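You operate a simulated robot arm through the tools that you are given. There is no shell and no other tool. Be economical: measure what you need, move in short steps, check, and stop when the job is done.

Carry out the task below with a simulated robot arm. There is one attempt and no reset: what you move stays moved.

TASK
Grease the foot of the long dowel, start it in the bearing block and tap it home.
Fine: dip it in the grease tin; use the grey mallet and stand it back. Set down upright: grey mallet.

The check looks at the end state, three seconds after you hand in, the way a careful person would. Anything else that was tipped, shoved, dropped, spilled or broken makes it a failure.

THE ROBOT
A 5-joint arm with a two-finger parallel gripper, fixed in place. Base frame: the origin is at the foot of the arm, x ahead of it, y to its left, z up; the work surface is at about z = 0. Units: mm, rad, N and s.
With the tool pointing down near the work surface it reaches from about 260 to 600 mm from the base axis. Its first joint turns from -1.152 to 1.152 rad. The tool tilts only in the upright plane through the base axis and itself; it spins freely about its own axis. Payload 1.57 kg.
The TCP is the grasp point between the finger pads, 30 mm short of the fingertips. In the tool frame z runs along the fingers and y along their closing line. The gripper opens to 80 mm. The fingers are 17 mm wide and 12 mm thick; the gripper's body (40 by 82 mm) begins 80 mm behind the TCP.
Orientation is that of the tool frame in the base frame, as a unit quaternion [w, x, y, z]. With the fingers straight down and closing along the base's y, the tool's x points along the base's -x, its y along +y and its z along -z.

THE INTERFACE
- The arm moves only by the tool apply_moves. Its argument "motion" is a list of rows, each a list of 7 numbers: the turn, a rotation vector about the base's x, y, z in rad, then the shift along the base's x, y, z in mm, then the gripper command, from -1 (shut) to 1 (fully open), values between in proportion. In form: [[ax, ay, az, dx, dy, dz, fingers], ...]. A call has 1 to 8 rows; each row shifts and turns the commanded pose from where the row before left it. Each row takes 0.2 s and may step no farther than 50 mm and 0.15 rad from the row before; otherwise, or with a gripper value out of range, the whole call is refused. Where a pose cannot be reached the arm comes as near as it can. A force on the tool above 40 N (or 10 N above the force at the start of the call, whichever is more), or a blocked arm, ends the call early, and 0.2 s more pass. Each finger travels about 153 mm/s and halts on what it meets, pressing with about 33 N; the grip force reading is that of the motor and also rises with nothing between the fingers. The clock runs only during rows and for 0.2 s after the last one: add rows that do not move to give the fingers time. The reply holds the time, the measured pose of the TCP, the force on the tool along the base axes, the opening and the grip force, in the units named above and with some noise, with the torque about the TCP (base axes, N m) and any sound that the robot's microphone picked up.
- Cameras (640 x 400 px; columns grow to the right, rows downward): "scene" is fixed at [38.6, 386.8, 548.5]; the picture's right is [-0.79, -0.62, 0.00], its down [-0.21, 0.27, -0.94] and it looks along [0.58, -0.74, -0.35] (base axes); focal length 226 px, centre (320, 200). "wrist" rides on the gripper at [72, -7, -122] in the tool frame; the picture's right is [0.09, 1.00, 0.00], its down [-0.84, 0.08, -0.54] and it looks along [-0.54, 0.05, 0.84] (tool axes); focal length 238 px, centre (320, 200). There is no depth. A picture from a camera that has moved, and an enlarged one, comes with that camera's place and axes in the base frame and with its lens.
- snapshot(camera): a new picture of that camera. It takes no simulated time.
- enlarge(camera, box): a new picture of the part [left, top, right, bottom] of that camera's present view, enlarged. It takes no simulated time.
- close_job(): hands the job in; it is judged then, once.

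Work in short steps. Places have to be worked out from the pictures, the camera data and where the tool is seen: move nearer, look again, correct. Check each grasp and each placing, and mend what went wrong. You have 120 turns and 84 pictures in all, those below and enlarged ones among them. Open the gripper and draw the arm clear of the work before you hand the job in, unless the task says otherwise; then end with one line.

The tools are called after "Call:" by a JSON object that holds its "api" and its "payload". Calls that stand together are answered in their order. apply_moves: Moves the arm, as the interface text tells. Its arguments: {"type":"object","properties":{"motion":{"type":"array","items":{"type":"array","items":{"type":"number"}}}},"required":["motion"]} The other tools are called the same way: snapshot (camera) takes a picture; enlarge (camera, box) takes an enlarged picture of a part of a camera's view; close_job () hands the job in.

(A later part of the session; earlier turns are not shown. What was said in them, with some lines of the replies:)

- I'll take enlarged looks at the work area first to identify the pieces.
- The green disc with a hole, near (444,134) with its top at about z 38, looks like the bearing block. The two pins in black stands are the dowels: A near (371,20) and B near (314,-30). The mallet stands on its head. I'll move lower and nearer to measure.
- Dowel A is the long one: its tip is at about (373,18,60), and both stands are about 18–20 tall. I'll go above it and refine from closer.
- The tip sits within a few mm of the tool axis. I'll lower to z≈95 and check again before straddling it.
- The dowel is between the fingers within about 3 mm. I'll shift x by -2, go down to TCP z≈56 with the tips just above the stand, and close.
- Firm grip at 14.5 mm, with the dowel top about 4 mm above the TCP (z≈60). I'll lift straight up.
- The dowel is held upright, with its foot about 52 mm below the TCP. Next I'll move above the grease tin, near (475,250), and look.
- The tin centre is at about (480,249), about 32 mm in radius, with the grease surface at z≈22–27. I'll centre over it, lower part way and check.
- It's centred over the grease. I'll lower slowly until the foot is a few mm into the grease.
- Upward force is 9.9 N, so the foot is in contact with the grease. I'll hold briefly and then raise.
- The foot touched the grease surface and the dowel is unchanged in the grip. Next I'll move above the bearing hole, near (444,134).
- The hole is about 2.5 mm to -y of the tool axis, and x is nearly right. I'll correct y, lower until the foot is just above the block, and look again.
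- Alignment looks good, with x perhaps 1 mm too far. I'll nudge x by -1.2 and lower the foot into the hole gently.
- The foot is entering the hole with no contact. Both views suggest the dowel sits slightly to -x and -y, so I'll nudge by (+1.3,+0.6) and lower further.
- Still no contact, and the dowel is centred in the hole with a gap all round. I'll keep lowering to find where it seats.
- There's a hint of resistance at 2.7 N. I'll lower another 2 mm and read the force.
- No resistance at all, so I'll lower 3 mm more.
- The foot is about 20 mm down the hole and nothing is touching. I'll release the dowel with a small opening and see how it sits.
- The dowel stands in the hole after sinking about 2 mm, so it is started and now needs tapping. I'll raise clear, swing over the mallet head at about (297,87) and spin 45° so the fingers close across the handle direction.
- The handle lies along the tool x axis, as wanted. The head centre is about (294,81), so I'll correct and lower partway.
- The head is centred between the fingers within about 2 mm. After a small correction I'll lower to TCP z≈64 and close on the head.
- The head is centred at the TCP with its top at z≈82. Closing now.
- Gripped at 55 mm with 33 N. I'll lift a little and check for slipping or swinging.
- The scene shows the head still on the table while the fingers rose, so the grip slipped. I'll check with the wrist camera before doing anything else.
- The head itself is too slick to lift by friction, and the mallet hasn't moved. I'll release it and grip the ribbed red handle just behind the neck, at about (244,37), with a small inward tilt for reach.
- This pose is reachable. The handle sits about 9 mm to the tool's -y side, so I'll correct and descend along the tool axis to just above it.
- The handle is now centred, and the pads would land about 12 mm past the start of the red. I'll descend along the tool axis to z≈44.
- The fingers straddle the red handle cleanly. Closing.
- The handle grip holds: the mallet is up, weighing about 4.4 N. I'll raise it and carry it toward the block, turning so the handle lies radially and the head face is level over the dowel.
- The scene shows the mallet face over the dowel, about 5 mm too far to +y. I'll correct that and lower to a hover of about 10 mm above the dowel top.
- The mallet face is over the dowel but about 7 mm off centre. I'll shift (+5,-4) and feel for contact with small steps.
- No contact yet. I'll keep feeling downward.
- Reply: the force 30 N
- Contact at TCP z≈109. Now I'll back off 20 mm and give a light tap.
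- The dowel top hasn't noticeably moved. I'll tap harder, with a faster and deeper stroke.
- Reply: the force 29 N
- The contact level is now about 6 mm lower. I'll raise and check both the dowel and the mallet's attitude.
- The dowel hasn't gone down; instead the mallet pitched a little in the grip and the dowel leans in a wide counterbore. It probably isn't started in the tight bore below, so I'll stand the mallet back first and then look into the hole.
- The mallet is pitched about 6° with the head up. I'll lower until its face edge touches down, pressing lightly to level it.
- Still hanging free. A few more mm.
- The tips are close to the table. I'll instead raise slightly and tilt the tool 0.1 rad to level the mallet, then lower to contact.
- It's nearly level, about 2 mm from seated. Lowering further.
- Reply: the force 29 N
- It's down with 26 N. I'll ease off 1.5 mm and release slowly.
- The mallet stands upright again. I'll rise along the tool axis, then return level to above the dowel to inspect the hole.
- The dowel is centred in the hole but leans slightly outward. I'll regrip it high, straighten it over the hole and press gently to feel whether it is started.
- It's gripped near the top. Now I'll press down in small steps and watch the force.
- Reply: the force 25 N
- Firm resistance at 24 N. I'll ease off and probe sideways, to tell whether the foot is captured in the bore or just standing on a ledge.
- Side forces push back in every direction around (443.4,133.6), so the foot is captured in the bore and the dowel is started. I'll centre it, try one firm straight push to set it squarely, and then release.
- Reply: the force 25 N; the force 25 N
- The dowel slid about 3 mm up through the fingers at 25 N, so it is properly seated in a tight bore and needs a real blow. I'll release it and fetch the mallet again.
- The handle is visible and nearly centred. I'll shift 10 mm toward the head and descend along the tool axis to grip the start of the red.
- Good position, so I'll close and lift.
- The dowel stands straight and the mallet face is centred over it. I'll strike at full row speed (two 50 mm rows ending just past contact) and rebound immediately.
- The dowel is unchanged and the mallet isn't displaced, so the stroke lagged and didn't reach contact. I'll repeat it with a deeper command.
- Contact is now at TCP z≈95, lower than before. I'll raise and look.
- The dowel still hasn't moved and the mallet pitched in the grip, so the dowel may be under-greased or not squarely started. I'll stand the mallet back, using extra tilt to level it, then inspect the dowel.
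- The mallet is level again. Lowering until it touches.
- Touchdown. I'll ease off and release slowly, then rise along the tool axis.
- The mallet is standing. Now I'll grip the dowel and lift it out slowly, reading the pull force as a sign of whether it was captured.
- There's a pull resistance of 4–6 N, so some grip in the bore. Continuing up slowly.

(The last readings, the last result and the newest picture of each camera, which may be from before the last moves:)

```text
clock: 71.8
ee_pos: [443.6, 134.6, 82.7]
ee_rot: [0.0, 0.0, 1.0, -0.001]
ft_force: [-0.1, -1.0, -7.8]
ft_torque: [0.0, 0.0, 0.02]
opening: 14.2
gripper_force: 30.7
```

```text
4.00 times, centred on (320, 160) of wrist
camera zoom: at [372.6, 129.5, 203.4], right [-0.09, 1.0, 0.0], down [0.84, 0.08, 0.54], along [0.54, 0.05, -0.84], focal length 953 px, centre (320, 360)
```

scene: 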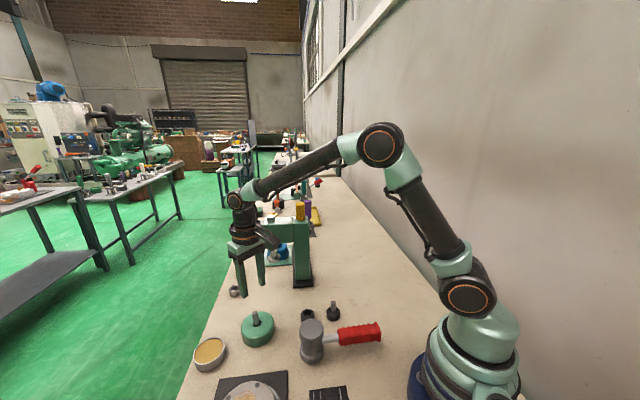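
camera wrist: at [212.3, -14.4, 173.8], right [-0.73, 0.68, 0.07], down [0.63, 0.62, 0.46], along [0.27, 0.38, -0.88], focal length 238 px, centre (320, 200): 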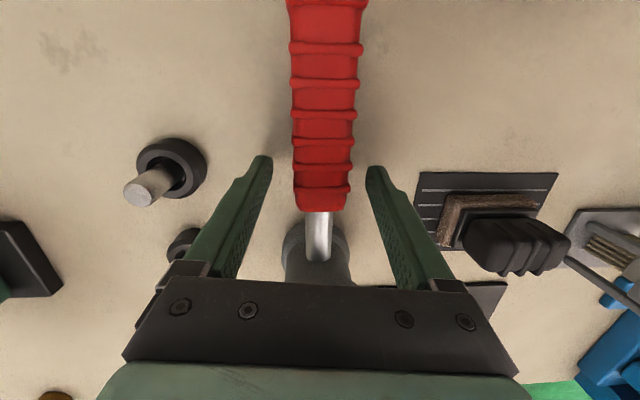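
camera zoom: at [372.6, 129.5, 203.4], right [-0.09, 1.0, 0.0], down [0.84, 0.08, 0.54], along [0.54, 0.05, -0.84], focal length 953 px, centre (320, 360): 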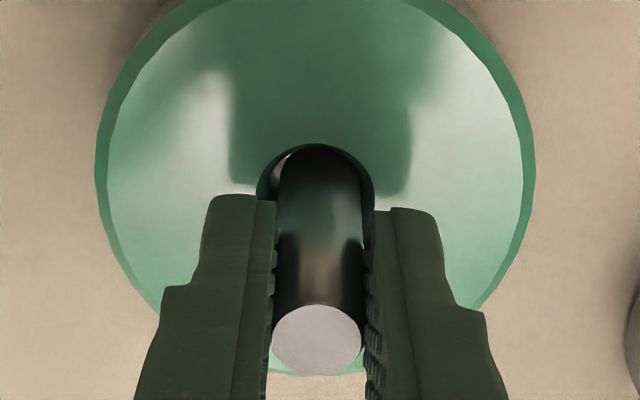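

The dowel comes up with a steady drag of about 7 N. I'll pull it fully clear and inspect the foot and bore.

Call:
{"api": "apply_moves", "payload": {"motion": [[0, 0, 0, 0, 0, 4, -1]]}}

Call:
{"api": "apply_moves", "payload": {"motion": [[0, 0, 0, 0, 0, 8, -1], [0, 0, 0, 0, 0, 8, -1], [0, 0, 0, 0, 0, 0, -1]]}}

Call:
{"api": "enlarge", "payload": {"camera": "scene", "box": [235, 290, 285, 340]}}

```text
clock: 72.2
ee_pos: [444.9, 135.4, 86.6]
ee_rot: [0.001, 0.0, 1.0, 0.0]
ft_force: [-1.4, -1.4, 1.0]
ft_torque: [-0.11, 0.06, -0.03]
opening: 14.3
gripper_force: 30.4
```

```text
clock: 73.0
ee_pos: [444.7, 134.0, 101.4]
ee_rot: [0.0, 0.0, 1.0, 0.001]
ft_force: [-0.4, -0.4, -0.3]
ft_torque: [-0.01, -0.02, -0.05]
opening: 14.2
gripper_force: 30.2
```

```text
8.00 times, centred on (260, 315) of scene
camera zoom: at [38.6, 386.8, 548.5], right [-0.79, -0.62, 0.0], down [-0.21, 0.27, -0.94], along [0.58, -0.74, -0.35], focal length 1810 px, centre (800, -720)
```

zoom: 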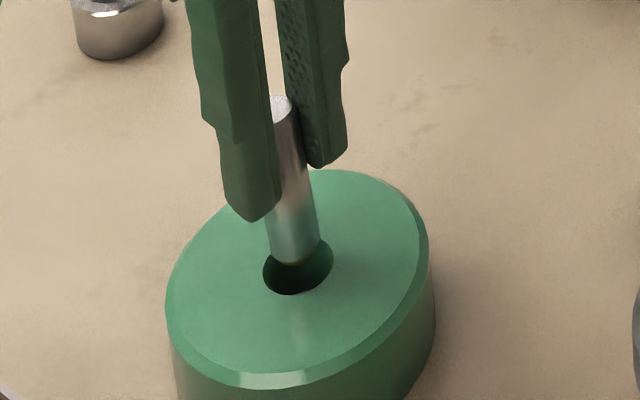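

The drag ends when the foot leaves the bore. I'll re-dip the foot in the grease with a firmer press, then reinsert with a careful search for the bore.

Call:
{"api": "apply_moves", "payload": {"motion": [[0, 0, 0, 0, 0, 35, -1], [0, 0, 0, 12, 38, 0, -1], [0, 0, 0, 12, 38, 0, -1], [0, 0, 0, 11, 38, 0, -1], [0, 0, 0, 0, 0, -30, -1], [0, 0, 0, 0, 0, -20, -1], [0, 0, 0, 0, 0, -9, -1]]}}

Call:
{"api": "apply_moves", "payload": {"motion": [[0, 0, 0, 0, 0, -2, -1], [0, 0, 0, 0, 0, -2, -1]]}}

```text
clock: 74.6
ee_pos: [481.5, 249.3, 81.1]
ee_rot: [0.003, 0.0, 1.0, 0.002]
ft_force: [-3.3, -3.2, 25.5]
ft_torque: [-0.2, -0.04, 0.0]
opening: 14.8
gripper_force: 31.2
```

```text
clock: 75.2
ee_pos: [481.7, 249.5, 75.0]
ee_rot: [0.003, -0.001, 1.0, 0.002]
ft_force: [-2.8, 3.2, 31.1]
ft_torque: [0.19, -0.05, 0.05]
opening: 14.5
gripper_force: 30.7
```

The foot is pressed well into the grease (31 N). I'll raise and return over the bore.

Call:
{"api": "apply_moves", "payload": {"motion": [[0, 0, 0, 0, 0, 4, -1], [0, 0, 0, 0, 0, 30, -1], [0, 0, 0, 0, 0, 30, -1], [0, 0, 0, -12, -38, 0, -1], [0, 0, 0, -12, -38, 0, -1], [0, 0, 0, -11.5, -38.5, 0, -1], [0, 0, 0, 0, 0, -25, -1], [0, 0, 0, 0, 0, 0, -1]]}}

Call:
{"api": "enlarge", "payload": {"camera": "scene", "box": [235, 285, 285, 335]}}

```text
clock: 77.0
ee_pos: [445.2, 135.7, 113.2]
ee_rot: [0.001, 0.0, 1.0, 0.0]
ft_force: [0.3, -0.5, -0.1]
ft_torque: [0.0, -0.01, 0.0]
opening: 14.3
gripper_force: 30.6
```

```text
8.00 times, centred on (260, 310) of scene
camera zoom: at [38.6, 386.8, 548.5], right [-0.79, -0.62, 0.0], down [-0.21, 0.27, -0.94], along [0.58, -0.74, -0.35], focal length 1810 px, centre (800, -680)
```

zoom: 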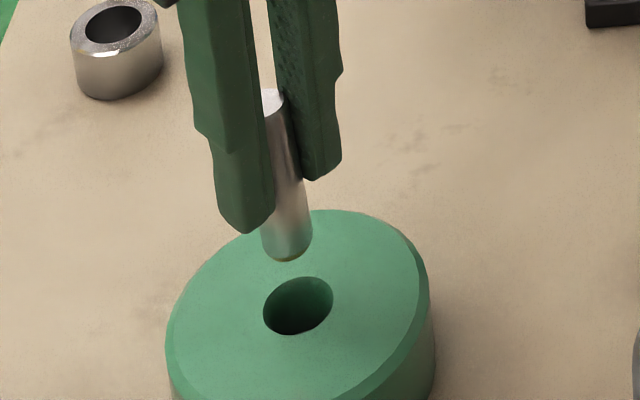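

The foot shows a rim of grease, but the tool is about 2 mm off in (+x,+y). I'll correct that and insert stepwise while reading forces.

Call:
{"api": "apply_moves", "payload": {"motion": [[0, 0, 0, -1.6, -1.6, -12, -1], [0, 0, 0, 0, 0, -12, -1], [0, 0, 0, 0, 0, 0, -1]]}}

Call:
{"api": "apply_moves", "payload": {"motion": [[0, 0, 0, 0, 0, -4, -1], [0, 0, 0, 0, 0, 0, -1]]}}

Call:
{"api": "apply_moves", "payload": {"motion": [[0, 0, 0, 0, 0, -4, -1], [0, 0, 0, 0, 0, 0, -1]]}}

Call:
{"api": "apply_moves", "payload": {"motion": [[0, 0, 0, 0, 0, -3, -1], [0, 0, 0, 0, 0, 0, -1]]}}

```text
clock: 77.8
ee_pos: [444.4, 132.9, 88.0]
ee_rot: [0.001, 0.0, 1.0, 0.0]
ft_force: [0.4, 0.1, -0.9]
ft_torque: [-0.03, 0.04, -0.02]
opening: 14.3
gripper_force: 30.5
```

```text
clock: 78.4
ee_pos: [443.3, 132.8, 86.0]
ee_rot: [0.0, 0.0, 1.0, -0.001]
ft_force: [0.1, 0.7, -1.2]
ft_torque: [-0.03, 0.0, -0.01]
opening: 14.0
gripper_force: 30.8
```

```text
clock: 79.0
ee_pos: [444.6, 132.4, 80.9]
ee_rot: [0.002, 0.0, 1.0, 0.001]
ft_force: [4.5, 3.8, 0.4]
ft_torque: [0.19, -0.23, -0.01]
opening: 14.3
gripper_force: 30.6
```

```text
clock: 79.6
ee_pos: [443.7, 133.5, 77.9]
ee_rot: [0.002, 0.0, 1.0, 0.0]
ft_force: [6.7, 6.6, 1.4]
ft_torque: [0.33, -0.36, -0.04]
opening: 14.3
gripper_force: 30.2
```

Now the bore pushes back sideways (+6.7,+6.6 N), so the true axis is 1–2 mm to +x,+y and the bore does capture the foot. I'll recentre to null the side force and continue.

Call:
{"api": "apply_moves", "payload": {"motion": [[0, 0, 0, 1.2, 1.2, 0, -1], [0, 0, 0, 0, 0, 0, -1]]}}

Call:
{"api": "apply_moves", "payload": {"motion": [[0, 0, 0, 0, 0, -3, -1], [0, 0, 0, 0, 0, 0, -1]]}}

Call:
{"api": "apply_moves", "payload": {"motion": [[0, 0, 0, 0, 0, -3, -1], [0, 0, 0, 0, 0, 0, -1]]}}

```text
clock: 80.2
ee_pos: [442.8, 134.3, 77.4]
ee_rot: [-0.001, -0.001, 1.0, 0.0]
ft_force: [4.4, 1.8, 0.3]
ft_torque: [0.11, -0.21, -0.01]
opening: 14.4
gripper_force: 30.7
```

```text
clock: 80.8
ee_pos: [443.1, 134.9, 73.1]
ee_rot: [-0.002, 0.0, 1.0, 0.001]
ft_force: [0.9, 0.6, 1.2]
ft_torque: [0.03, -0.08, 0.0]
opening: 14.2
gripper_force: 30.6
```

```text
clock: 81.4
ee_pos: [444.1, 133.6, 70.7]
ee_rot: [-0.001, 0.0, 1.0, 0.0]
ft_force: [0.5, 0.1, 1.6]
ft_torque: [0.0, 0.0, 0.01]
opening: 14.3
gripper_force: 30.5
```

Centred and free. I'll regrip 10 mm higher and push gently to find the stop.

Call:
{"api": "apply_moves", "payload": {"motion": [[0, 0, 0, 0, 0, 0, -0.4], [0, 0, 0, 0, 0, 0, -0.3], [0, 0, 0, 0, 0, 10, -0.3], [0, 0, 0, 0, 0, 0, -1], [0, 0, 0, 0, 0, 0, -1]]}}

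Call:
{"api": "apply_moves", "payload": {"motion": [[0, 0, 0, 0, 0, -2, -1], [0, 0, 0, 0, 0, 0, -1]]}}

Call:
{"api": "apply_moves", "payload": {"motion": [[0, 0, 0, 0, 0, -2, -1], [0, 0, 0, 0, 0, 0, -1]]}}

```text
clock: 82.6
ee_pos: [445.7, 133.3, 81.5]
ee_rot: [0.0, 0.0, 1.0, 0.0]
ft_force: [0.8, -0.4, -0.4]
ft_torque: [-0.03, -0.02, 0.0]
opening: 14.2
gripper_force: 30.4
```

```text
clock: 83.2
ee_pos: [444.5, 133.6, 79.7]
ee_rot: [0.0, 0.0, 1.0, 0.0]
ft_force: [0.0, 1.0, 3.2]
ft_torque: [0.03, -0.01, -0.03]
opening: 14.2
gripper_force: 30.3
```

```text
clock: 83.8
ee_pos: [444.4, 134.1, 76.5]
ee_rot: [-0.001, 0.001, 1.0, 0.0]
ft_force: [0.3, -0.6, 0.6]
ft_torque: [-0.01, 0.0, 0.0]
opening: 14.4
gripper_force: 30.5
```

Call:
{"api": "apply_moves", "payload": {"motion": [[0, 0, 0, 0, 0, -2, -1], [0, 0, 0, 0, 0, 0, -1]]}}

Call:
{"api": "apply_moves", "payload": {"motion": [[0, 0, 0, 0, 0, -2, -1], [0, 0, 0, 0, 0, 0, -1]]}}

Call:
{"api": "apply_moves", "payload": {"motion": [[0, 0, 0, 0, 0, -2, -1], [0, 0, 0, 0, 0, 0, -1]]}}

```text
clock: 84.4
ee_pos: [444.1, 133.5, 76.3]
ee_rot: [0.0, 0.0, 1.0, 0.0]
ft_force: [-0.7, 0.3, 5.4]
ft_torque: [-0.02, -0.04, -0.02]
opening: 14.1
gripper_force: 30.2
```

```text
clock: 85.0
ee_pos: [445.0, 133.8, 74.2]
ee_rot: [0.001, 0.0, 1.0, 0.0]
ft_force: [-4.5, -0.9, 24.9]
ft_torque: [-0.08, 0.14, 0.01]
opening: 14.3
gripper_force: 30.3
```

```text
clock: 85.6
ee_pos: [445.3, 134.1, 72.1]
ee_rot: [0.002, 0.0, 1.0, 0.001]
ft_force: [0.5, -3.6, 23.9]
ft_torque: [-0.34, -0.21, -0.02]
opening: 14.3
gripper_force: 30.7
```

There's a firm stop again. I'll test the pull: if it drags now, without any hits, the earlier drag wasn't caused by the hits.

Call:
{"api": "apply_moves", "payload": {"motion": [[0, 0, 0, 0, 0, 3.5, -1], [0, 0, 0, 0, 0, 0, -1]]}}

Call:
{"api": "apply_moves", "payload": {"motion": [[0, 0, 0, 0, 0, 2, -1], [0, 0, 0, 0, 0, 0, -1]]}}

Call:
{"api": "apply_moves", "payload": {"motion": [[0, 0, 0, 0, 0, -2, -1], [0, 0, 0, 0, 0, 0, -1]]}}

```text
clock: 86.2
ee_pos: [443.5, 133.7, 74.6]
ee_rot: [0.0, -0.001, 1.0, 0.001]
ft_force: [12.8, 0.5, -10.7]
ft_torque: [-0.01, -0.78, 0.01]
opening: 14.2
gripper_force: 30.9
```

```text
clock: 86.8
ee_pos: [442.6, 134.1, 76.0]
ee_rot: [-0.001, -0.001, 1.0, 0.0]
ft_force: [5.0, 1.5, -3.3]
ft_torque: [0.05, -0.36, 0.03]
opening: 14.3
gripper_force: 31.3
```

```text
clock: 87.4
ee_pos: [443.7, 132.9, 73.7]
ee_rot: [-0.001, 0.0, 1.0, 0.0]
ft_force: [0.8, 0.0, 2.0]
ft_torque: [0.03, -0.05, -0.03]
opening: 14.4
gripper_force: 30.3
```

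The dowel is snugly captured and upright against the tight section, so it is properly started. I'll release it and fetch the mallet for a series of short, fast taps without overdriving, which was what pitched the mallet.

Call:
{"api": "apply_moves", "payload": {"motion": [[0, 0, 0, 0, 0, 0, -0.6], [0, 0, 0, 0, 0, 0, 0], [0, 0, 0, 0, 0, 0, 0], [0, 0, 0, 0, 0, 40, 0], [0, 0, 0, 0, 0, 40, 0], [0, 0, 0, 0, 0, 30, 0.2]]}}

Call:
{"api": "apply_moves", "payload": {"motion": [[0, 0, 0.1454, -35, -19, 0, 0.4], [0, 0, 0.1454, -34, -19, 0, 0.6], [0, 0, 0.1454, -34, -19, 0, 0.6], [0, 0, 0.1454, -34, -19, 0, 0.6], [0, 0, 0.1454, -34, -19, 0, 0.6], [-0.0166, 0.1188, 0, -17, -3, -30, 0.6], [0, 0, 0, -3, -0.5, -25, 0.6], [0, 0, 0, 0, 0, -15, 0.6]]}}

Call:
{"api": "snapshot", "payload": {"camera": "wrist"}}

```text
clock: 88.8
ee_pos: [445.2, 133.8, 185.1]
ee_rot: [0.0, 0.0, 1.0, 0.0]
ft_force: [-0.8, 0.0, -1.0]
ft_torque: [0.04, -0.03, -0.01]
opening: 47.8
gripper_force: 0.0
```

```text
clock: 90.6
ee_pos: [251.9, 36.0, 115.7]
ee_rot: [-0.058, -0.355, 0.933, 0.013]
ft_force: [0.0, 0.5, 0.3]
ft_torque: [0.03, -0.03, 0.01]
opening: 64.0
gripper_force: 0.0
```

```text
5 pictures are left
camera wrist: at [217.7, -13.9, 242.5], right [-0.73, 0.68, 0.07], down [0.63, 0.62, 0.46], along [0.27, 0.38, -0.88], focal length 238 px, centre (320, 200)
```

wrist: 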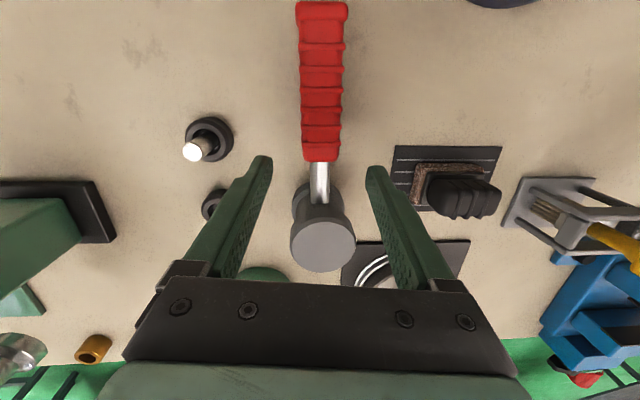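

The handle is centred and the grip will land 10 mm past the start of the red. Descend, grip and lift.

Call:
{"api": "apply_moves", "payload": {"motion": [[0, 0, 0, -2.8, -0.4, -24, 0.6], [0, 0, 0, -2.8, -0.4, -24, 0.6], [0, 0, 0, -2.8, -0.4, -22.5, 0.6], [0, 0, 0, 0, 0, 0, 0.2], [0, 0, 0, 0, 0, 0, -0.3], [0, 0, 0, 0, 0, 0, -1], [0, 0, 0, 0, 0, 0, -1], [0, 0, 0, 0, 0, 0, -1]]}}

Call:
{"api": "apply_moves", "payload": {"motion": [[0, 0, 0, 0, 0, 15, -1], [0, 0, 0, 0, 0, 35, -1], [0, 0, 0, 0, 0, 30, -1], [0.0166, -0.1188, 0, 20, 6, 30, -1], [0, 0, -0.1443, 39, 20, 0, -1], [0, 0, -0.1443, 39, 21, 0, -1], [0, 0, -0.1443, 39, 21, 0, -1], [-0.0289, 0.0957, 0, 0, 0, 0, -1]]}}

Call:
{"api": "enlarge", "payload": {"camera": "scene", "box": [210, 250, 310, 350]}}

```text
clock: 92.4
ee_pos: [245.6, 34.5, 43.2]
ee_rot: [-0.058, -0.355, 0.933, 0.013]
ft_force: [-2.6, 5.0, 4.1]
ft_torque: [0.28, -0.21, 0.43]
opening: 30.7
gripper_force: 33.0
```

```text
clock: 94.2
ee_pos: [381.8, 101.7, 153.8]
ee_rot: [-0.051, -0.146, 0.988, -0.007]
ft_force: [-0.2, 0.4, -4.9]
ft_torque: [-0.1, 0.24, 0.01]
opening: 30.6
gripper_force: 33.2
```

```text
4.00 times, centred on (260, 300) of scene
camera zoom: at [38.6, 386.8, 548.5], right [-0.79, -0.62, 0.0], down [-0.21, 0.27, -0.94], along [0.58, -0.74, -0.35], focal length 905 px, centre (560, -200)
```

zoom: 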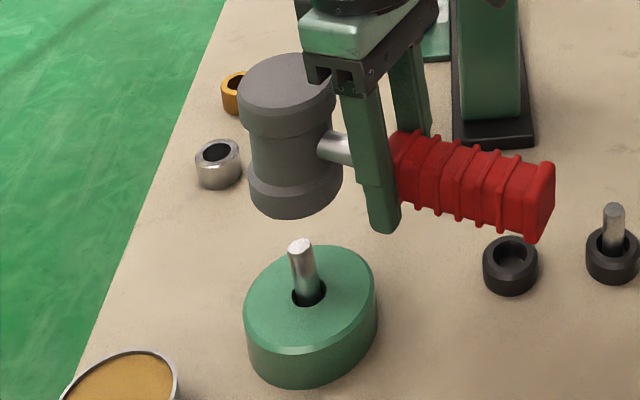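

The dowel leans slightly outward, by about 3 mm. I'll shift the mallet outward about 8 mm and give two fast taps with immediate rebound.

Call:
{"api": "apply_moves", "payload": {"motion": [[0, 0, 0, 7, 2, 49, -1], [0, 0, 0, 0, 0, -49, -1], [0, 0, 0, 0, 0, -49, -1], [0, 0, 0, 0, 0, 49, -1], [0, 0, 0, 0, 0, 49, -1], [0, 0, 0, 0, 0, -49, -1], [0, 0, 0, 0, 0, -50, -1], [0, 0, 0, 0, 0, 0, -1]]}}

```text
clock: 96.0
ee_pos: [387.9, 104.7, 101.7]
ee_rot: [-0.047, -0.147, 0.988, -0.006]
ft_force: [-9.3, 2.7, 20.1]
ft_torque: [0.68, -0.92, 0.42]
opening: 30.0
gripper_force: 33.4
```

The hits still mostly pitch the mallet. A stiffer hold is needed, so I'll stand the mallet back with its handle radial. From there I can regrip it with a steep tool tilt, so the fingers back up the head. Carrying it back now, levelled.

Call:
{"api": "apply_moves", "payload": {"motion": [[0, 0, 0, 0, 0, 45, -1], [-0.0347, 0.115, 0, -36, -9, 5, -1], [0, 0, 0, -42, -11, 0, -1], [0, 0, 0, -42, -11, 0, -1], [0, 0, 0, -40, -11.5, -15, -1], [0, 0, 0, 0, 0, -40, -1], [0, 0, 0, 0, 0, -15, -1], [0, 0, 0, 0, 0, 0, -1]]}}

Call:
{"api": "enlarge", "payload": {"camera": "scene", "box": [225, 270, 385, 370]}}

```text
clock: 97.8
ee_pos: [228.6, 62.4, 84.0]
ee_rot: [-0.109, -0.145, 0.983, -0.012]
ft_force: [0.5, 0.1, -4.0]
ft_torque: [-0.11, 0.24, 0.0]
opening: 30.1
gripper_force: 33.4
```

```text
4.00 times, centred on (305, 320) of scene
camera zoom: at [38.6, 386.8, 548.5], right [-0.79, -0.62, 0.0], down [-0.21, 0.27, -0.94], along [0.58, -0.74, -0.35], focal length 905 px, centre (380, -280)
```

zoom: 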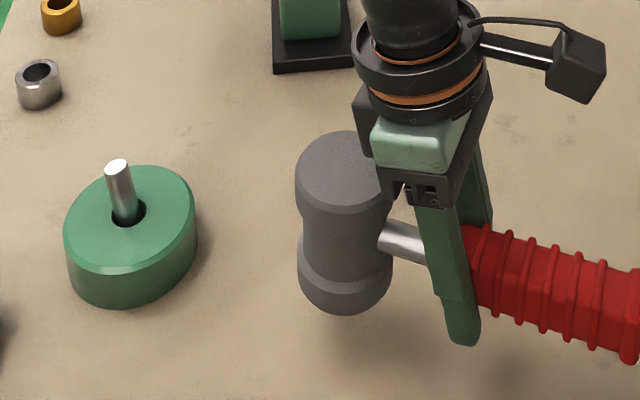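

The dowel didn't move and still leans outward, so it is jammed by leaning and must be straightened before hitting. The mallet is level, so I'll set it down here.

Call:
{"api": "apply_moves", "payload": {"motion": [[0, 0, 0, 0, 0, -28, -1], [0, 0, 0, 0, 0, -6, -1], [0, 0, 0, 0, 0, -3, -1], [0, 0, 0, 0, 0, -2, -1]]}}

```text
clock: 98.8
ee_pos: [228.9, 60.3, 45.4]
ee_rot: [-0.108, -0.145, 0.983, -0.012]
ft_force: [1.5, 0.4, -4.1]
ft_torque: [-0.09, 0.25, 0.0]
opening: 30.0
gripper_force: 32.6
```

Call:
{"api": "apply_moves", "payload": {"motion": [[0, 0, 0, 0, 0, -2, -1], [0, 0, 0, 0, 0, -1, -1]]}}

Call:
{"api": "apply_moves", "payload": {"motion": [[0, 0, 0, 0, 0, -2, -1], [0, 0, 0, 0, 0, 0, -1]]}}

```text
clock: 99.4
ee_pos: [227.9, 61.3, 41.9]
ee_rot: [-0.109, -0.146, 0.983, -0.013]
ft_force: [-0.3, -0.2, -4.6]
ft_torque: [-0.05, 0.29, -0.01]
opening: 29.8
gripper_force: 33.1
```

```text
clock: 100.0
ee_pos: [228.5, 61.0, 40.4]
ee_rot: [-0.109, -0.146, 0.983, -0.012]
ft_force: [-5.6, 4.9, 19.3]
ft_torque: [0.1, -0.85, 0.25]
opening: 30.0
gripper_force: 33.3
```

Touchdown. I'll release, rise, and go back over the dowel to straighten it.

Call:
{"api": "apply_moves", "payload": {"motion": [[0, 0, 0, 0, 0, 1, -1], [0, 0, 0, 0, 0, 0, -0.1], [0, 0, 0, 0, 0, 0, 0.2], [0, 0, 0, 0, 0, 0, 0.7], [0, 0, 0, 0, 0, 0, 0.7], [0, 0, 0, 7, 2, 33, 0.7], [0, 0, 0, 7, 2, 33, 0.7]]}}

Call:
{"api": "apply_moves", "payload": {"motion": [[0.0318, -0.1054, 0, 20, 6, 35, 0.6], [0.0318, -0.1053, 0, 25, 8, 30, 0.6], [0, 0, -0.147, 40, 15, 0, 0.4], [0, 0, -0.147, 40, 15, 0, 0.4], [0, 0, 0, 40, 15, 0, 0.2], [0, 0, 0, 38, 11, -40, 0]]}}

```text
clock: 101.6
ee_pos: [243.0, 65.6, 106.1]
ee_rot: [-0.109, -0.145, 0.983, -0.013]
ft_force: [-0.4, 0.3, -0.9]
ft_torque: [0.01, 0.02, 0.0]
opening: 67.8
gripper_force: 0.0
```

```text
refused: row 6 steps farther than a row can; nothing moved
```

Call:
{"api": "apply_moves", "payload": {"motion": [[0.0318, -0.1054, 0, 20, 6, 35, 0.6], [0.0318, -0.1053, 0, 25, 8, 30, 0.6], [0, 0, -0.147, 40, 15, 0, 0.4], [0, 0, -0.147, 40, 15, 0, 0.4], [0, 0, 0, 40, 15, 0, 0.2], [0, 0, 0, 36.5, 10, 0, 0.1], [0, 0, 0, 0, 0, -40, 0.1], [0, 0, 0, 0, 0, 0, 0.1]]}}

```text
clock: 103.4
ee_pos: [448.2, 133.8, 133.4]
ee_rot: [0.0, 0.0, 1.0, 0.0]
ft_force: [-0.9, 0.3, -0.4]
ft_torque: [-0.04, 0.04, -0.01]
opening: 43.9
gripper_force: 0.0
```

I'll descend over the leaning top, grip it, then bring it back to the bore axis.

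Call:
{"api": "apply_moves", "payload": {"motion": [[0, 0, 0, -1, 0.5, -30, 0.1], [0, 0, 0, 0, 0, -27, 0.1], [0, 0, 0, 0, 0, 0, -0.4], [0, 0, 0, 0, 0, 0, -1], [0, 0, 0, 0, 0, 0, -1], [0, 0, 0, 0, 0, 0, -1]]}}

Call:
{"api": "apply_moves", "payload": {"motion": [[0, 0, 0, -1.5, 0, 0, -1], [0, 0, 0, 0, 0, 0, -1]]}}

```text
clock: 104.8
ee_pos: [445.7, 134.4, 76.3]
ee_rot: [0.0, -0.001, 1.0, 0.0]
ft_force: [1.4, -1.9, -1.1]
ft_torque: [-0.04, -0.06, 0.02]
opening: 14.4
gripper_force: 30.3
```

```text
clock: 105.4
ee_pos: [445.0, 134.4, 76.2]
ee_rot: [0.002, -0.001, 1.0, 0.002]
ft_force: [12.5, -2.9, -4.1]
ft_torque: [-0.17, -0.76, 0.01]
opening: 14.3
gripper_force: 30.4
```

Call:
{"api": "apply_moves", "payload": {"motion": [[0, 0, 0, -1.2, -0.3, 0, -1], [0, 0, 0, 0, 0, 0, -1]]}}

Call:
{"api": "enlarge", "payload": {"camera": "wrist", "box": [270, 110, 370, 210]}}

```text
clock: 106.0
ee_pos: [443.3, 135.0, 76.1]
ee_rot: [0.005, 0.0, 1.0, 0.001]
ft_force: [16.2, -2.8, -0.8]
ft_torque: [-0.17, -0.98, 0.0]
opening: 14.2
gripper_force: 30.7
```

```text
4.00 times, centred on (320, 160) of wrist
camera zoom: at [370.9, 128.8, 198.1], right [-0.09, 1.0, 0.0], down [0.83, 0.08, 0.55], along [0.55, 0.05, -0.84], focal length 953 px, centre (320, 360)
```

zoom: 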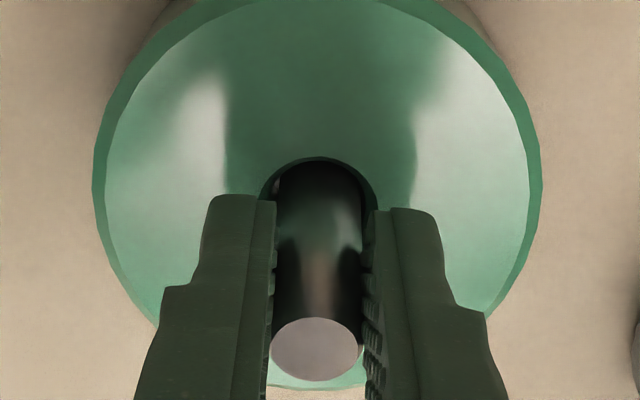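

The top ellipse is flattened: the dowel leans about 10° toward +x, a direction my y-closing grip cannot square. I'll release, spin 90° so the fingers close along x, and re-grip to square it up.

Call:
{"api": "apply_moves", "payload": {"motion": [[0, 0, 0, 1.5, 0, 0, -1], [0, 0, 0, 0, 0, 0, -0.4], [0, 0, 0, 0, 0, 0, 0.1], [0, 0, 0, 0, 0, 0, 0.1], [0, 0, 0, 0, 0, 45, 0.1], [0, 0, 0.143, 0, 0, 0, 0.1], [0, 0, 0.143, 0, 0, 0, 0.1], [0, 0, 0.143, 0, 0, 0, 0.1]]}}

Call:
{"api": "apply_moves", "payload": {"motion": [[0, 0, 0.143, 0, 0, 0, 0.1], [0, 0, 0.143, 0, 0, 0, 0.1], [0, 0, 0.143, 0, 0, 0, 0.1], [0, 0, 0.143, 0, 0, 0, 0.1], [0, 0, 0.143, 0, 0, 0, 0.1], [0, 0, 0.143, 0, 0, 0, 0.1], [0, 0, 0.143, 0, 0, 0, 0.1], [0, 0, 0.141, 0, 0, 0, 0.1]]}}

```text
clock: 107.8
ee_pos: [443.3, 135.9, 121.2]
ee_rot: [0.0, -0.214, 0.977, 0.0]
ft_force: [-0.3, -0.1, 0.0]
ft_torque: [0.0, 0.03, 0.0]
opening: 43.9
gripper_force: 0.0
```

```text
clock: 109.6
ee_pos: [441.6, 135.2, 120.8]
ee_rot: [0.0, 0.707, -0.707, 0.0]
ft_force: [0.7, -0.1, -0.2]
ft_torque: [-0.04, 0.02, 0.02]
opening: 44.0
gripper_force: 0.1
```

Call:
{"api": "apply_moves", "payload": {"motion": [[0, 0, 0, 1.2, -1, -25, 0.1], [0, 0, 0, 0, 0, -21, 0.1], [0, 0, 0, 0, 0, 0, -0.2], [0, 0, 0, 0, 0, 0, -0.5], [0, 0, 0, 0, 0, 0, -0.8], [0, 0, 0, 0, 0, 0, -1], [0, 0, 0, 0, 0, 0, -1]]}}

```text
clock: 111.2
ee_pos: [442.9, 133.3, 75.0]
ee_rot: [0.0, 0.708, -0.707, 0.001]
ft_force: [4.5, -0.4, 0.5]
ft_torque: [-0.01, -0.12, -0.03]
opening: 14.2
gripper_force: 30.4
```

The dowel is squared in x. I'll null the side force and push down gently, watching for movement.

Call:
{"api": "apply_moves", "payload": {"motion": [[0, 0, 0, 1, 0, 0, -1], [0, 0, 0, 0, 0, -1, -1], [0, 0, 0, 0, 0, 0, -1]]}}

Call:
{"api": "apply_moves", "payload": {"motion": [[0, 0, 0, 0, 0, -1.5, -1], [0, 0, 0, 0, 0, 0, -1]]}}

Call:
{"api": "apply_moves", "payload": {"motion": [[0, 0, 0, 0, 0, -1.5, -1], [0, 0, 0, 0, 0, 0, -1]]}}

```text
clock: 112.0
ee_pos: [443.5, 133.8, 72.8]
ee_rot: [0.0, -0.707, 0.707, 0.0]
ft_force: [-0.1, -1.0, 0.2]
ft_torque: [0.03, 0.01, -0.02]
opening: 14.3
gripper_force: 30.5
```

```text
clock: 112.6
ee_pos: [445.2, 133.6, 72.3]
ee_rot: [-0.001, 0.708, -0.707, 0.001]
ft_force: [-1.5, 0.3, 8.9]
ft_torque: [0.03, 0.06, -0.06]
opening: 14.5
gripper_force: 30.4
```

```text
clock: 113.2
ee_pos: [444.8, 133.4, 71.5]
ee_rot: [0.0, -0.707, 0.707, -0.001]
ft_force: [-5.3, -2.8, 24.9]
ft_torque: [-0.03, 0.29, -0.01]
opening: 14.2
gripper_force: 30.9
```

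The dowel is upright and seated at the stop. I'll release it, go back to the mallet, and approach its handle with a steep 0.6 rad tilt so the fingers back up the head.

Call:
{"api": "apply_moves", "payload": {"motion": [[0, 0, 0, 0, 0, 0.5, -0.6], [0, 0, 0, 0, 0, 0, 0], [0, 0, 0, 0, 0, 0, 0.1], [0, 0, 0, 0, 0, 45, 0.1], [0, 0, 0, 0, 0, 35, 0.1], [0, 0, -0.1419, -19.4, -6.7, 0, 0.3], [0, 0, -0.1419, -19.4, -6.7, 0, 0.5], [0, 0, -0.1419, -19.4, -6.7, 0, 0.6]]}}

Call:
{"api": "apply_moves", "payload": {"motion": [[0, 0, -0.1419, -19.4, -6.7, 0, 0.6], [0, 0, -0.1419, -19.4, -6.7, 0, 0.6], [0, 0, -0.1419, -19.4, -6.7, 0, 0.6], [0, 0, -0.1419, -19.4, -6.7, 0, 0.6], [0, 0, -0.1419, -19.4, -6.7, 0, 0.6], [0, 0, -0.1419, -19.2, -6.4, 0, 0.6], [-0.0435, 0.1436, 0, 0, 0, 0, 0.6], [-0.0435, 0.1436, 0, 0, 0, 0, 0.6]]}}

Call:
{"api": "apply_moves", "payload": {"motion": [[-0.0435, 0.1436, 0, 0, 0, 0, 0.6], [-0.0435, 0.1436, 0, 0, 0, 0, 0.6], [0, 0, 0, 0, 0, 0, 0.6]]}}

Call:
{"api": "snapshot", "payload": {"camera": "wrist"}}

```text
clock: 115.0
ee_pos: [386.4, 112.0, 152.6]
ee_rot: [-0.001, -0.54, 0.842, 0.0]
ft_force: [0.4, 0.0, -0.2]
ft_torque: [0.02, 0.03, 0.04]
opening: 64.0
gripper_force: 0.1
```

```text
clock: 116.8
ee_pos: [270.6, 75.1, 151.2]
ee_rot: [-0.148, -0.143, 0.978, -0.019]
ft_force: [0.4, 0.3, -1.1]
ft_torque: [0.0, 0.0, 0.01]
opening: 64.0
gripper_force: 0.1
```

```text
clock: 117.6
ee_pos: [270.1, 74.3, 151.1]
ee_rot: [-0.293, -0.137, 0.946, -0.035]
ft_force: [-0.3, -0.9, 0.1]
ft_torque: [-0.02, 0.01, 0.0]
opening: 63.8
gripper_force: 0.0
```

```text
1 pictures are left
camera wrist: at [281.8, 69.4, 292.3], right [-0.35, 0.93, 0.06], down [0.93, 0.35, -0.03], along [-0.05, 0.05, -1.0], focal length 238 px, centre (320, 200)
```

wrist: 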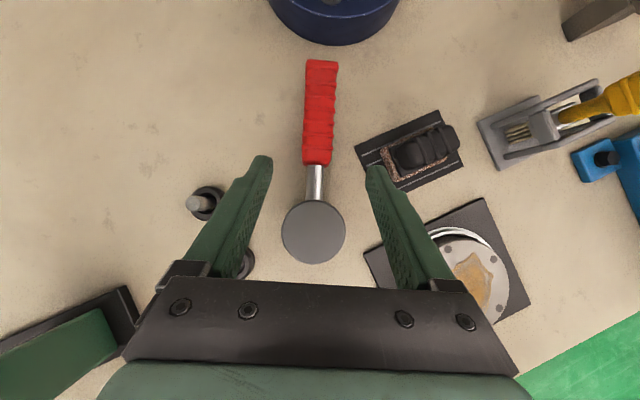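

The handle is in line, with the red starting near (237,66). I'll approach along the tilted axis to (229.5,63.8,42) and grip.

Call:
{"api": "apply_moves", "payload": {"motion": [[0, 0, 0, -1.4, 0.5, -26, 0.6], [0, 0, 0, -1.3, 0.5, -25.3, 0.6], [0, 0, 0, -18.9, -5.7, -28.9, 0.6], [0, 0, 0, -18.9, -5.7, -28.9, 0.6], [0, 0, 0, 0, 0, 0, 0.6]]}}

```text
clock: 118.8
ee_pos: [230.4, 63.0, 40.9]
ee_rot: [-0.293, -0.138, 0.945, -0.036]
ft_force: [-0.2, 0.4, 0.9]
ft_torque: [-0.05, -0.04, 0.09]
opening: 63.9
gripper_force: 0.1
```

Reached without contact, so I'll close and lift a little.

Call:
{"api": "apply_moves", "payload": {"motion": [[0, 0, 0, 0, 0, 0, 0.2], [0, 0, 0, 0, 0, 0, -0.2], [0, 0, 0, 0, 0, 0, -0.6], [0, 0, 0, 0, 0, 0, -1], [0, 0, 0, 0, 0, 0, -1], [0, 0, 0, 0, 0, 15, -1], [0, 0, 0, 0, 0, 25, -1], [0, 0, 0, 0, 0, 0, -1]]}}

```text
clock: 120.6
ee_pos: [229.4, 62.9, 82.8]
ee_rot: [-0.293, -0.137, 0.945, -0.037]
ft_force: [1.4, -0.4, -4.5]
ft_torque: [-0.09, 0.29, 0.01]
opening: 29.6
gripper_force: 33.3
```

Lifted securely. I'll carry it over the dowel at the same orientation and use the last picture to verify alignment.

Call:
{"api": "apply_moves", "payload": {"motion": [[0, 0, 0, 0, 0, 45, -1], [0, 0, 0, 38, 12, 8, -1], [0, 0, 0, 38, 12, 0, -1], [0, 0, 0, 38, 12, 0, -1], [0, 0, 0, 37, 12, 0, -1], [0, 0, 0, 0, 0, -8, -1], [0, 0, 0, 0, 0, 0, -1]]}}

Call:
{"api": "enlarge", "payload": {"camera": "scene", "box": [210, 250, 310, 350]}}

```text
clock: 122.2
ee_pos: [380.1, 113.6, 125.1]
ee_rot: [-0.293, -0.139, 0.945, -0.042]
ft_force: [0.4, -0.1, -3.9]
ft_torque: [-0.08, 0.29, -0.02]
opening: 29.9
gripper_force: 33.1
```

```text
4.00 times, centred on (260, 300) of scene
camera zoom: at [38.6, 386.8, 548.5], right [-0.79, -0.62, 0.0], down [-0.21, 0.27, -0.94], along [0.58, -0.74, -0.35], focal length 905 px, centre (560, -200)
```

zoom: 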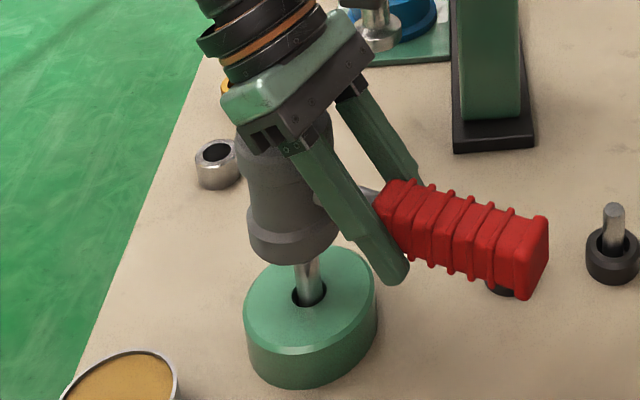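

The dowel is upright. The mallet face needs a shift of about (+8,-8). I'll shift and feel for contact slowly.

Call:
{"api": "apply_moves", "payload": {"motion": [[0, 0, 0, 8, -8, -5, -1], [0, 0, 0, 0, 0, -5, -1], [0, 0, 0, 0, 0, -3, -1], [0, 0, 0, 0, 0, 0, -1]]}}

Call:
{"api": "apply_moves", "payload": {"motion": [[0, 0, 0, 0, 0, -2, -1], [0, 0, 0, 0, 0, 0, -1]]}}

Call:
{"api": "apply_moves", "payload": {"motion": [[0, 0, 0, 0, 0, -2, -1], [0, 0, 0, 0, 0, 0, -1]]}}

```text
clock: 123.2
ee_pos: [388.4, 104.6, 113.6]
ee_rot: [-0.294, -0.136, 0.945, -0.034]
ft_force: [0.2, -0.2, -4.2]
ft_torque: [-0.09, 0.29, 0.02]
opening: 29.8
gripper_force: 32.9
```

```text
clock: 123.8
ee_pos: [387.0, 103.0, 111.8]
ee_rot: [-0.293, -0.137, 0.946, -0.035]
ft_force: [0.1, 0.3, -3.9]
ft_torque: [-0.1, 0.23, 0.01]
opening: 29.7
gripper_force: 32.8
```

```text
clock: 124.4
ee_pos: [388.5, 103.7, 110.3]
ee_rot: [-0.294, -0.137, 0.945, -0.034]
ft_force: [-0.4, -0.3, -3.9]
ft_torque: [-0.07, 0.2, -0.03]
opening: 29.7
gripper_force: 32.9
```

Call:
{"api": "apply_moves", "payload": {"motion": [[0, 0, 0, 0, 0, -2, -1], [0, 0, 0, 0, 0, 0, -1]]}}

Call:
{"api": "apply_moves", "payload": {"motion": [[0, 0, 0, 0, 0, -2, -1], [0, 0, 0, 0, 0, 0, -1]]}}

Call:
{"api": "apply_moves", "payload": {"motion": [[0, 0, 0, 0, 0, -2, -1], [0, 0, 0, 0, 0, 0, -1]]}}

```text
clock: 125.0
ee_pos: [388.8, 103.0, 108.9]
ee_rot: [-0.292, -0.137, 0.946, -0.033]
ft_force: [-1.6, -4.8, 20.3]
ft_torque: [0.42, -0.98, -0.19]
opening: 29.6
gripper_force: 33.1
```

```text
clock: 125.5
ee_pos: [389.9, 103.7, 108.8]
ee_rot: [-0.293, -0.137, 0.946, -0.034]
ft_force: [-1.7, -1.7, 7.7]
ft_torque: [0.14, -0.23, -0.05]
opening: 29.7
gripper_force: 32.6
stopped in row 2: the force on the tool passed its limit at 41 N (the readings are from after the stop); the commanded pose is now the measured one
```

```text
clock: 126.3
ee_pos: [390.9, 103.2, 110.4]
ee_rot: [-0.293, -0.138, 0.946, -0.034]
ft_force: [-2.8, -2.0, 7.3]
ft_torque: [0.16, -0.16, 0.0]
opening: 29.8
gripper_force: 33.1
stopped in row 2: the force on the tool passed its limit at 41 N (the readings are from after the stop); the commanded pose is now the measured one
```

The backed-up grip is now stiff: 41 N at contact with no slip, contact level ≈109. Now real taps: back off and strike fast.

Call:
{"api": "apply_moves", "payload": {"motion": [[0, 0, 0, 0, 0, 40, -1], [0, 0, 0, 0, 0, 0, -1], [0, 0, 0, 0, 0, -24, -1], [0, 0, 0, 0, 0, -24, -1]]}}

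```text
clock: 127.4
ee_pos: [392.6, 104.3, 109.9]
ee_rot: [-0.291, -0.138, 0.946, -0.034]
ft_force: [-2.5, -1.5, 6.9]
ft_torque: [0.21, -0.22, 0.02]
opening: 29.9
gripper_force: 33.0
stopped in row 4: the force on the tool passed its limit at 53 N (the readings are from after the stop); the commanded pose is now the measured one
```

Peak 53 N, and the level is about the same. I'll strike harder with the full 50 mm rows, re-centring x by -3.

Call:
{"api": "apply_moves", "payload": {"motion": [[0, 0, 0, -3, 0, 47, -1], [0, 0, 0, 0, 0, 45, -1], [0, 0, 0, 0, 0, 0, -1], [0, 0, 0, 0, 0, -49, -1], [0, 0, 0, 0, 0, -49, -1]]}}

Call:
{"api": "apply_moves", "payload": {"motion": [[0, 0, 0, 0, 0, 47, -1], [0, 0, 0, 0, 0, 45, -1], [0, 0, 0, 0, 0, 0, -1], [0, 0, 0, 0, 0, -49, -1], [0, 0, 0, 0, 0, -49, -1]]}}

```text
clock: 128.7
ee_pos: [390.0, 103.6, 108.4]
ee_rot: [-0.289, -0.138, 0.947, -0.033]
ft_force: [-2.4, -0.9, 7.9]
ft_torque: [0.25, -0.3, 0.06]
opening: 29.9
gripper_force: 32.5
stopped in row 5: the force on the tool passed its limit at 44 N (the readings are from after the stop); the commanded pose is now the measured one
```

```text
clock: 130.0
ee_pos: [390.8, 100.8, 109.1]
ee_rot: [-0.291, -0.139, 0.946, -0.031]
ft_force: [-3.4, -2.4, 8.5]
ft_torque: [0.19, -0.23, 0.03]
opening: 29.8
gripper_force: 32.9
stopped in row 5: the force on the tool passed its limit at 54 N (the readings are from after the stop); the commanded pose is now the measured one
```

Peaks of 50 N+ but no advance, so the foot is probably wedged in a tapered lead-in, slightly off vertical. I'll press moderately with the mallet while rocking the top in small steps, so it can square itself into the bore.

Call:
{"api": "apply_moves", "payload": {"motion": [[0, 0, 0, -2, 0, -0.5, -1], [0, 0, 0, -2, 0, -0.5, -1], [0, 0, 0, -2, 0, -0.3, -1], [0, 0, 0, 0, 0, 0, -1]]}}

Call:
{"api": "apply_moves", "payload": {"motion": [[0, 0, 0, 0, 2, 0, -1], [0, 0, 0, 0, 2, 0, -1], [0, 0, 0, 0, -2, 0, -1], [0, 0, 0, 0, -2, 0, -1], [0, 0, 0, 0, -2, 0, -1], [0, 0, 0, 0, 2, 0, -1]]}}

```text
clock: 131.0
ee_pos: [387.3, 102.0, 106.6]
ee_rot: [-0.289, -0.139, 0.947, -0.032]
ft_force: [2.7, -4.5, 19.0]
ft_torque: [0.41, -1.28, -0.31]
opening: 30.0
gripper_force: 33.0
```

```text
clock: 132.4
ee_pos: [385.6, 101.6, 107.5]
ee_rot: [-0.289, -0.139, 0.947, -0.033]
ft_force: [4.8, -3.1, 27.5]
ft_torque: [0.72, -1.88, -0.27]
opening: 29.7
gripper_force: 32.6
```

Level ≈107 under load. I'll tap again from this recentred position.

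Call:
{"api": "apply_moves", "payload": {"motion": [[0, 0, 0, 0, 0, 45, -1], [0, 0, 0, 0, 0, 45, -1], [0, 0, 0, 0, 0, 0, -1], [0, 0, 0, 0, 0, -48, -1], [0, 0, 0, 0, 0, -49, -1]]}}

Call:
{"api": "apply_moves", "payload": {"motion": [[0, 0, 0, 0, 0, 45, -1], [0, 0, 0, 0, 0, 45, -1], [0, 0, 0, 0, 0, 0, -1], [0, 0, 0, 0, 0, -48, -1], [0, 0, 0, 0, 0, -49, -1]]}}

Call:
{"api": "apply_moves", "payload": {"motion": [[0, 0, 0, 0, 0, 45, -1], [0, 0, 0, 0, 0, 45, -1], [0, 0, 0, 0, 0, 0, -1], [0, 0, 0, 0, 0, -48, -1], [0, 0, 0, 0, 0, -49, -1]]}}

```text
clock: 133.7
ee_pos: [390.8, 102.9, 107.0]
ee_rot: [-0.287, -0.14, 0.947, -0.032]
ft_force: [-3.4, -1.4, 11.3]
ft_torque: [0.32, -0.43, 0.0]
opening: 29.7
gripper_force: 33.1
stopped in row 5: the force on the tool passed its limit at 54 N (the readings are from after the stop); the commanded pose is now the measured one
```

```text
clock: 134.9
ee_pos: [393.0, 101.0, 108.9]
ee_rot: [-0.287, -0.14, 0.947, -0.032]
ft_force: [-2.7, -1.7, 12.1]
ft_torque: [0.36, -0.38, 0.01]
opening: 29.9
gripper_force: 32.8
stopped in row 5: the force on the tool passed its limit at 51 N (the readings are from after the stop); the commanded pose is now the measured one
```

```text
clock: 136.2
ee_pos: [394.6, 101.2, 107.2]
ee_rot: [-0.285, -0.14, 0.948, -0.029]
ft_force: [-3.7, -1.0, 9.4]
ft_torque: [0.28, -0.25, 0.04]
opening: 29.5
gripper_force: 33.4
stopped in row 5: the force on the tool passed its limit at 53 N (the readings are from after the stop); the commanded pose is now the measured one
```

Each blow drifts the tool outward by about 2 mm. I'll keep tapping with an inward correction on each stroke and watch the level.

Call:
{"api": "apply_moves", "payload": {"motion": [[0, 0, 0, -7, 0, 45, -1], [0, 0, 0, 0, 0, 45, -1], [0, 0, 0, 0, 0, 0, -1], [0, 0, 0, 0, 0, -48, -1], [0, 0, 0, 0, 0, -49, -1]]}}

Call:
{"api": "apply_moves", "payload": {"motion": [[0, 0, 0, -3, 0, 45, -1], [0, 0, 0, 0, 0, 45, -1], [0, 0, 0, 0, 0, 0, -1], [0, 0, 0, -1, 0, -48, -1], [0, 0, 0, -2, 0, -49, -1]]}}

Call:
{"api": "apply_moves", "payload": {"motion": [[0, 0, 0, -2, 0, 45, -1], [0, 0, 0, 0, 0, 45, -1], [0, 0, 0, 0, 0, 0, -1], [0, 0, 0, -1, 0, -48, -1], [0, 0, 0, -2, 0, -49, -1]]}}

Call:
{"api": "apply_moves", "payload": {"motion": [[0, 0, 0, -2, 0, 45, -1], [0, 0, 0, 0, 0, 45, -1], [0, 0, 0, 0, 0, 0, -1], [0, 0, 0, -1, 0, -48, -1], [0, 0, 0, -2, 0, -49, -1]]}}

```text
clock: 137.5
ee_pos: [388.8, 100.8, 106.8]
ee_rot: [-0.287, -0.141, 0.947, -0.03]
ft_force: [-4.2, -3.5, 9.9]
ft_torque: [0.24, -0.3, 0.02]
opening: 29.6
gripper_force: 33.3
stopped in row 5: the force on the tool passed its limit at 55 N (the readings are from after the stop); the commanded pose is now the measured one
```

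```text
clock: 138.8
ee_pos: [385.5, 99.9, 107.7]
ee_rot: [-0.287, -0.141, 0.947, -0.03]
ft_force: [-5.6, -1.8, 10.6]
ft_torque: [0.26, -0.49, -0.04]
opening: 29.7
gripper_force: 33.1
stopped in row 5: the force on the tool passed its limit at 52 N (the readings are from after the stop); the commanded pose is now the measured one
```

```text
clock: 140.1
ee_pos: [381.1, 100.8, 108.0]
ee_rot: [-0.285, -0.142, 0.948, -0.031]
ft_force: [-5.7, -3.7, 13.9]
ft_torque: [0.35, -0.62, -0.02]
opening: 30.1
gripper_force: 32.3
stopped in row 5: the force on the tool passed its limit at 55 N (the readings are from after the stop); the commanded pose is now the measured one
```

```text
clock: 141.3
ee_pos: [378.1, 100.9, 107.5]
ee_rot: [-0.286, -0.142, 0.947, -0.033]
ft_force: [-5.1, -2.8, 12.1]
ft_torque: [0.26, -0.62, -0.02]
opening: 29.7
gripper_force: 32.8
stopped in row 5: the force on the tool passed its limit at 58 N (the readings are from after the stop); the commanded pose is now the measured one
```

More than ten blows at 50–58 N with the level steady at about 107.5: the dowel is hard on its seat, with the earlier 7 N drag being the greased fit. I'll stand the mallet back at its place.

Call:
{"api": "apply_moves", "payload": {"motion": [[0, 0, 0, 0, 0, 45, -1], [0, 0, 0, -37, -9.5, 0, -1], [0, 0, 0, -37, -9.5, 0, -1], [0, 0, 0, -37, -9.5, 0, -1], [0, 0, 0, -37, -9.5, 0, -1], [0, 0, 0, 0, 0, -50, -1], [0, 0, 0, 0, 0, -40, -1], [0, 0, 0, 0, 0, 0, -1]]}}

Call:
{"api": "apply_moves", "payload": {"motion": [[0, 0, 0, 0, 0, -14, -1], [0, 0, 0, 0, 0, -4, -1], [0, 0, 0, 0, 0, 0, -1]]}}

```text
clock: 143.1
ee_pos: [229.6, 63.8, 60.1]
ee_rot: [-0.285, -0.142, 0.947, -0.033]
ft_force: [-0.3, 0.4, -3.2]
ft_torque: [-0.08, 0.29, 0.0]
opening: 29.8
gripper_force: 32.7
```

```text
clock: 143.9
ee_pos: [228.2, 62.9, 42.5]
ee_rot: [-0.285, -0.143, 0.947, -0.035]
ft_force: [-0.6, -0.4, -4.4]
ft_torque: [-0.1, 0.25, -0.01]
opening: 29.8
gripper_force: 32.9
```

Still hanging free at 42.5. Stepping down to find touchdown.

Call:
{"api": "apply_moves", "payload": {"motion": [[0, 0, 0, 0, 0, -1.5, -1], [0, 0, 0, 0, 0, 0, -1]]}}

Call:
{"api": "apply_moves", "payload": {"motion": [[0, 0, 0, 0, 0, -1.5, -1], [0, 0, 0, 0, 0, 0, -1]]}}

Call:
{"api": "apply_moves", "payload": {"motion": [[0, 0, 0, 0, 0, -1.5, -1], [0, 0, 0, 0, 0, 0, -1]]}}

```text
clock: 144.5
ee_pos: [228.4, 63.4, 41.5]
ee_rot: [-0.285, -0.142, 0.947, -0.035]
ft_force: [0.2, 0.1, -4.9]
ft_torque: [-0.12, 0.27, 0.0]
opening: 29.8
gripper_force: 32.9
```

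```text
clock: 145.1
ee_pos: [228.6, 61.5, 40.9]
ee_rot: [-0.285, -0.143, 0.947, -0.034]
ft_force: [-0.2, -0.1, -3.8]
ft_torque: [-0.06, 0.24, -0.01]
opening: 29.8
gripper_force: 33.2
```

```text
clock: 145.7
ee_pos: [228.1, 62.1, 40.2]
ee_rot: [-0.285, -0.142, 0.947, -0.034]
ft_force: [-7.5, 1.2, 27.6]
ft_torque: [-0.18, -1.91, 0.04]
opening: 29.6
gripper_force: 32.6
```

Touchdown with 27 N. Ease off, open, and back out along the tilted axis.

Call:
{"api": "apply_moves", "payload": {"motion": [[0, 0, 0, 0, 0, 1, -1], [0, 0, 0, 0, 0, 0, -0.1], [0, 0, 0, 0, 0, 0, 0.2], [0, 0, 0, 0, 0, 0, 0.7], [0, 0, 0, 0, 0, 0, 0.7], [0, 0, 0, 0, 0, 0, 0.7], [0, 0, 0, 18.9, 5.7, 28.9, 0.7], [0, 0, 0, 18.9, 5.7, 28.9, 0.7]]}}

Call:
{"api": "apply_moves", "payload": {"motion": [[0, 0, 0, 5, 2, 45, 0.7], [0.0435, -0.1436, 0, 15, 5, 30, 0.6], [0.0435, -0.1436, 0, 20, 7, 0, 0.6], [0.0435, -0.1436, 0, 20, 7, 0, 0.4], [0.0435, -0.1436, 0, 20, 7, 0, 0.2], [0, 0, 0.142, 30, 10, 0, 0.1], [0, 0, 0.142, 30, 10, 0, 0.1], [0, 0, 0.142, 30, 10, 0, 0.1]]}}

```text
clock: 147.5
ee_pos: [266.6, 73.4, 97.1]
ee_rot: [-0.285, -0.142, 0.947, -0.035]
ft_force: [0.1, -0.4, 0.2]
ft_torque: [-0.01, 0.0, 0.02]
opening: 67.8
gripper_force: 0.0
```

```text
clock: 149.3
ee_pos: [437.2, 131.3, 172.6]
ee_rot: [0.005, -0.357, 0.934, 0.0]
ft_force: [-0.1, 1.3, -1.3]
ft_torque: [0.05, 0.03, 0.04]
opening: 44.0
gripper_force: 0.0
```

Clear of the mallet. I'll finish the spin to close along x and do a last squaring of the dowel.

Call:
{"api": "apply_moves", "payload": {"motion": [[0, 0, 0.14, 3.5, 1.5, 0, 0.1], [0, 0, 0.14, 3.5, 1, 0, 0.1], [0, 0, 0.14, 0, 0, 0, 0.1], [0, 0, 0.14, 0, 0, 0, 0.1], [0, 0, 0.14, 0, 0, 0, 0.1], [0, 0, 0.141, 0, 0, -25, 0.1], [0, 0, 0, 0, 0, -35, 0.1], [0, 0, 0, 0, 0, 0, 0.1]]}}

```text
clock: 151.1
ee_pos: [444.5, 133.2, 110.7]
ee_rot: [-0.005, -0.707, 0.707, 0.002]
ft_force: [0.6, -0.2, 0.4]
ft_torque: [-0.02, 0.06, 0.0]
opening: 44.0
gripper_force: 0.1
```

Call:
{"api": "apply_moves", "payload": {"motion": [[0, 0, 0, 0, 0.4, -20, 0.1], [0, 0, 0, 0, 0, -18, 0.1], [0, 0, 0, 0, 0, 0, -0.2], [0, 0, 0, 0, 0, 0, -0.5], [0, 0, 0, 0, 0, 0, -0.8], [0, 0, 0, 0, 0, 0, -1], [0, 0, 0, 0, 0, 0, -1]]}}

Call:
{"api": "apply_moves", "payload": {"motion": [[0, 0, 0, 0, 0, -1, -1], [0, 0, 0, 0, 0, 0, -1]]}}

```text
clock: 152.7
ee_pos: [444.9, 135.7, 74.0]
ee_rot: [0.004, 0.707, -0.707, -0.002]
ft_force: [3.3, 0.2, -1.4]
ft_torque: [-0.06, -0.26, 0.01]
opening: 14.3
gripper_force: 31.3
```

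```text
clock: 153.3
ee_pos: [443.8, 134.9, 74.2]
ee_rot: [0.003, 0.707, -0.707, -0.002]
ft_force: [1.4, 0.6, 7.9]
ft_torque: [0.03, -0.11, -0.01]
opening: 14.0
gripper_force: 30.4
```

It's at the stop right away, with the sides nearly balanced. One last check: press about 18 N while dithering sideways, to see whether it can go any deeper.

Call:
{"api": "apply_moves", "payload": {"motion": [[0, 0, 0, 0.5, 0, -0.8, -1], [0, 0, 0, 0, 0.7, 0, -1], [0, 0, 0, 0.7, 0, 0, -1], [0, 0, 0, 0, -1.4, 0, -1], [0, 0, 0, -1.4, 0, 0, -1], [0, 0, 0, 0, 1.4, 0, -1], [0, 0, 0, 0.7, -0.7, 0, -1], [0, 0, 0, 0, 0, 0, -1]]}}

```text
clock: 155.1
ee_pos: [444.5, 135.9, 73.3]
ee_rot: [-0.004, -0.707, 0.707, 0.002]
ft_force: [-0.3, -2.8, 19.1]
ft_torque: [-0.14, -0.03, -0.02]
opening: 14.5
gripper_force: 30.6
```

It's a solid seat: the force holds through the dithering. I'll recentre, relax, release, raise clear and park.

Call:
{"api": "apply_moves", "payload": {"motion": [[0, 0, 0, 0, -0.8, 1.2, -1], [0, 0, 0, 0, 0, 0, -0.55], [0, 0, 0, 0, 0, 0, 0], [0, 0, 0, 0, 0, 0, 0.1], [0, 0, 0, 0, 0, 40, 0.1], [0, 0, 0, 0, 0, 45, 0.5], [0, 0, 0, -30, 0, 35, 1], [0, 0, 0, -30, 0, 35, 1]]}}

```text
clock: 156.9
ee_pos: [383.3, 135.2, 229.9]
ee_rot: [0.005, 0.708, -0.707, -0.003]
ft_force: [-0.8, -0.6, -0.5]
ft_torque: [0.01, 0.03, 0.01]
opening: 80.2
gripper_force: 0.1
```

The gripper is open and the arm is clear, so I'm handing in.

Call:
{"api": "close_job", "payload": {}}

```text
The job is handed in.
```

I greased the long dowel, started it in the bearing block and tapped it with the grey mallet to a hard stop. I couldn't confirm that stop is fully home: more than ten blows at 50–58 N moved it no deeper, and I had no pictures left to check the final state. By force readings the mallet is back near its spot on its head, with its handle turned about 25° from the original direction.
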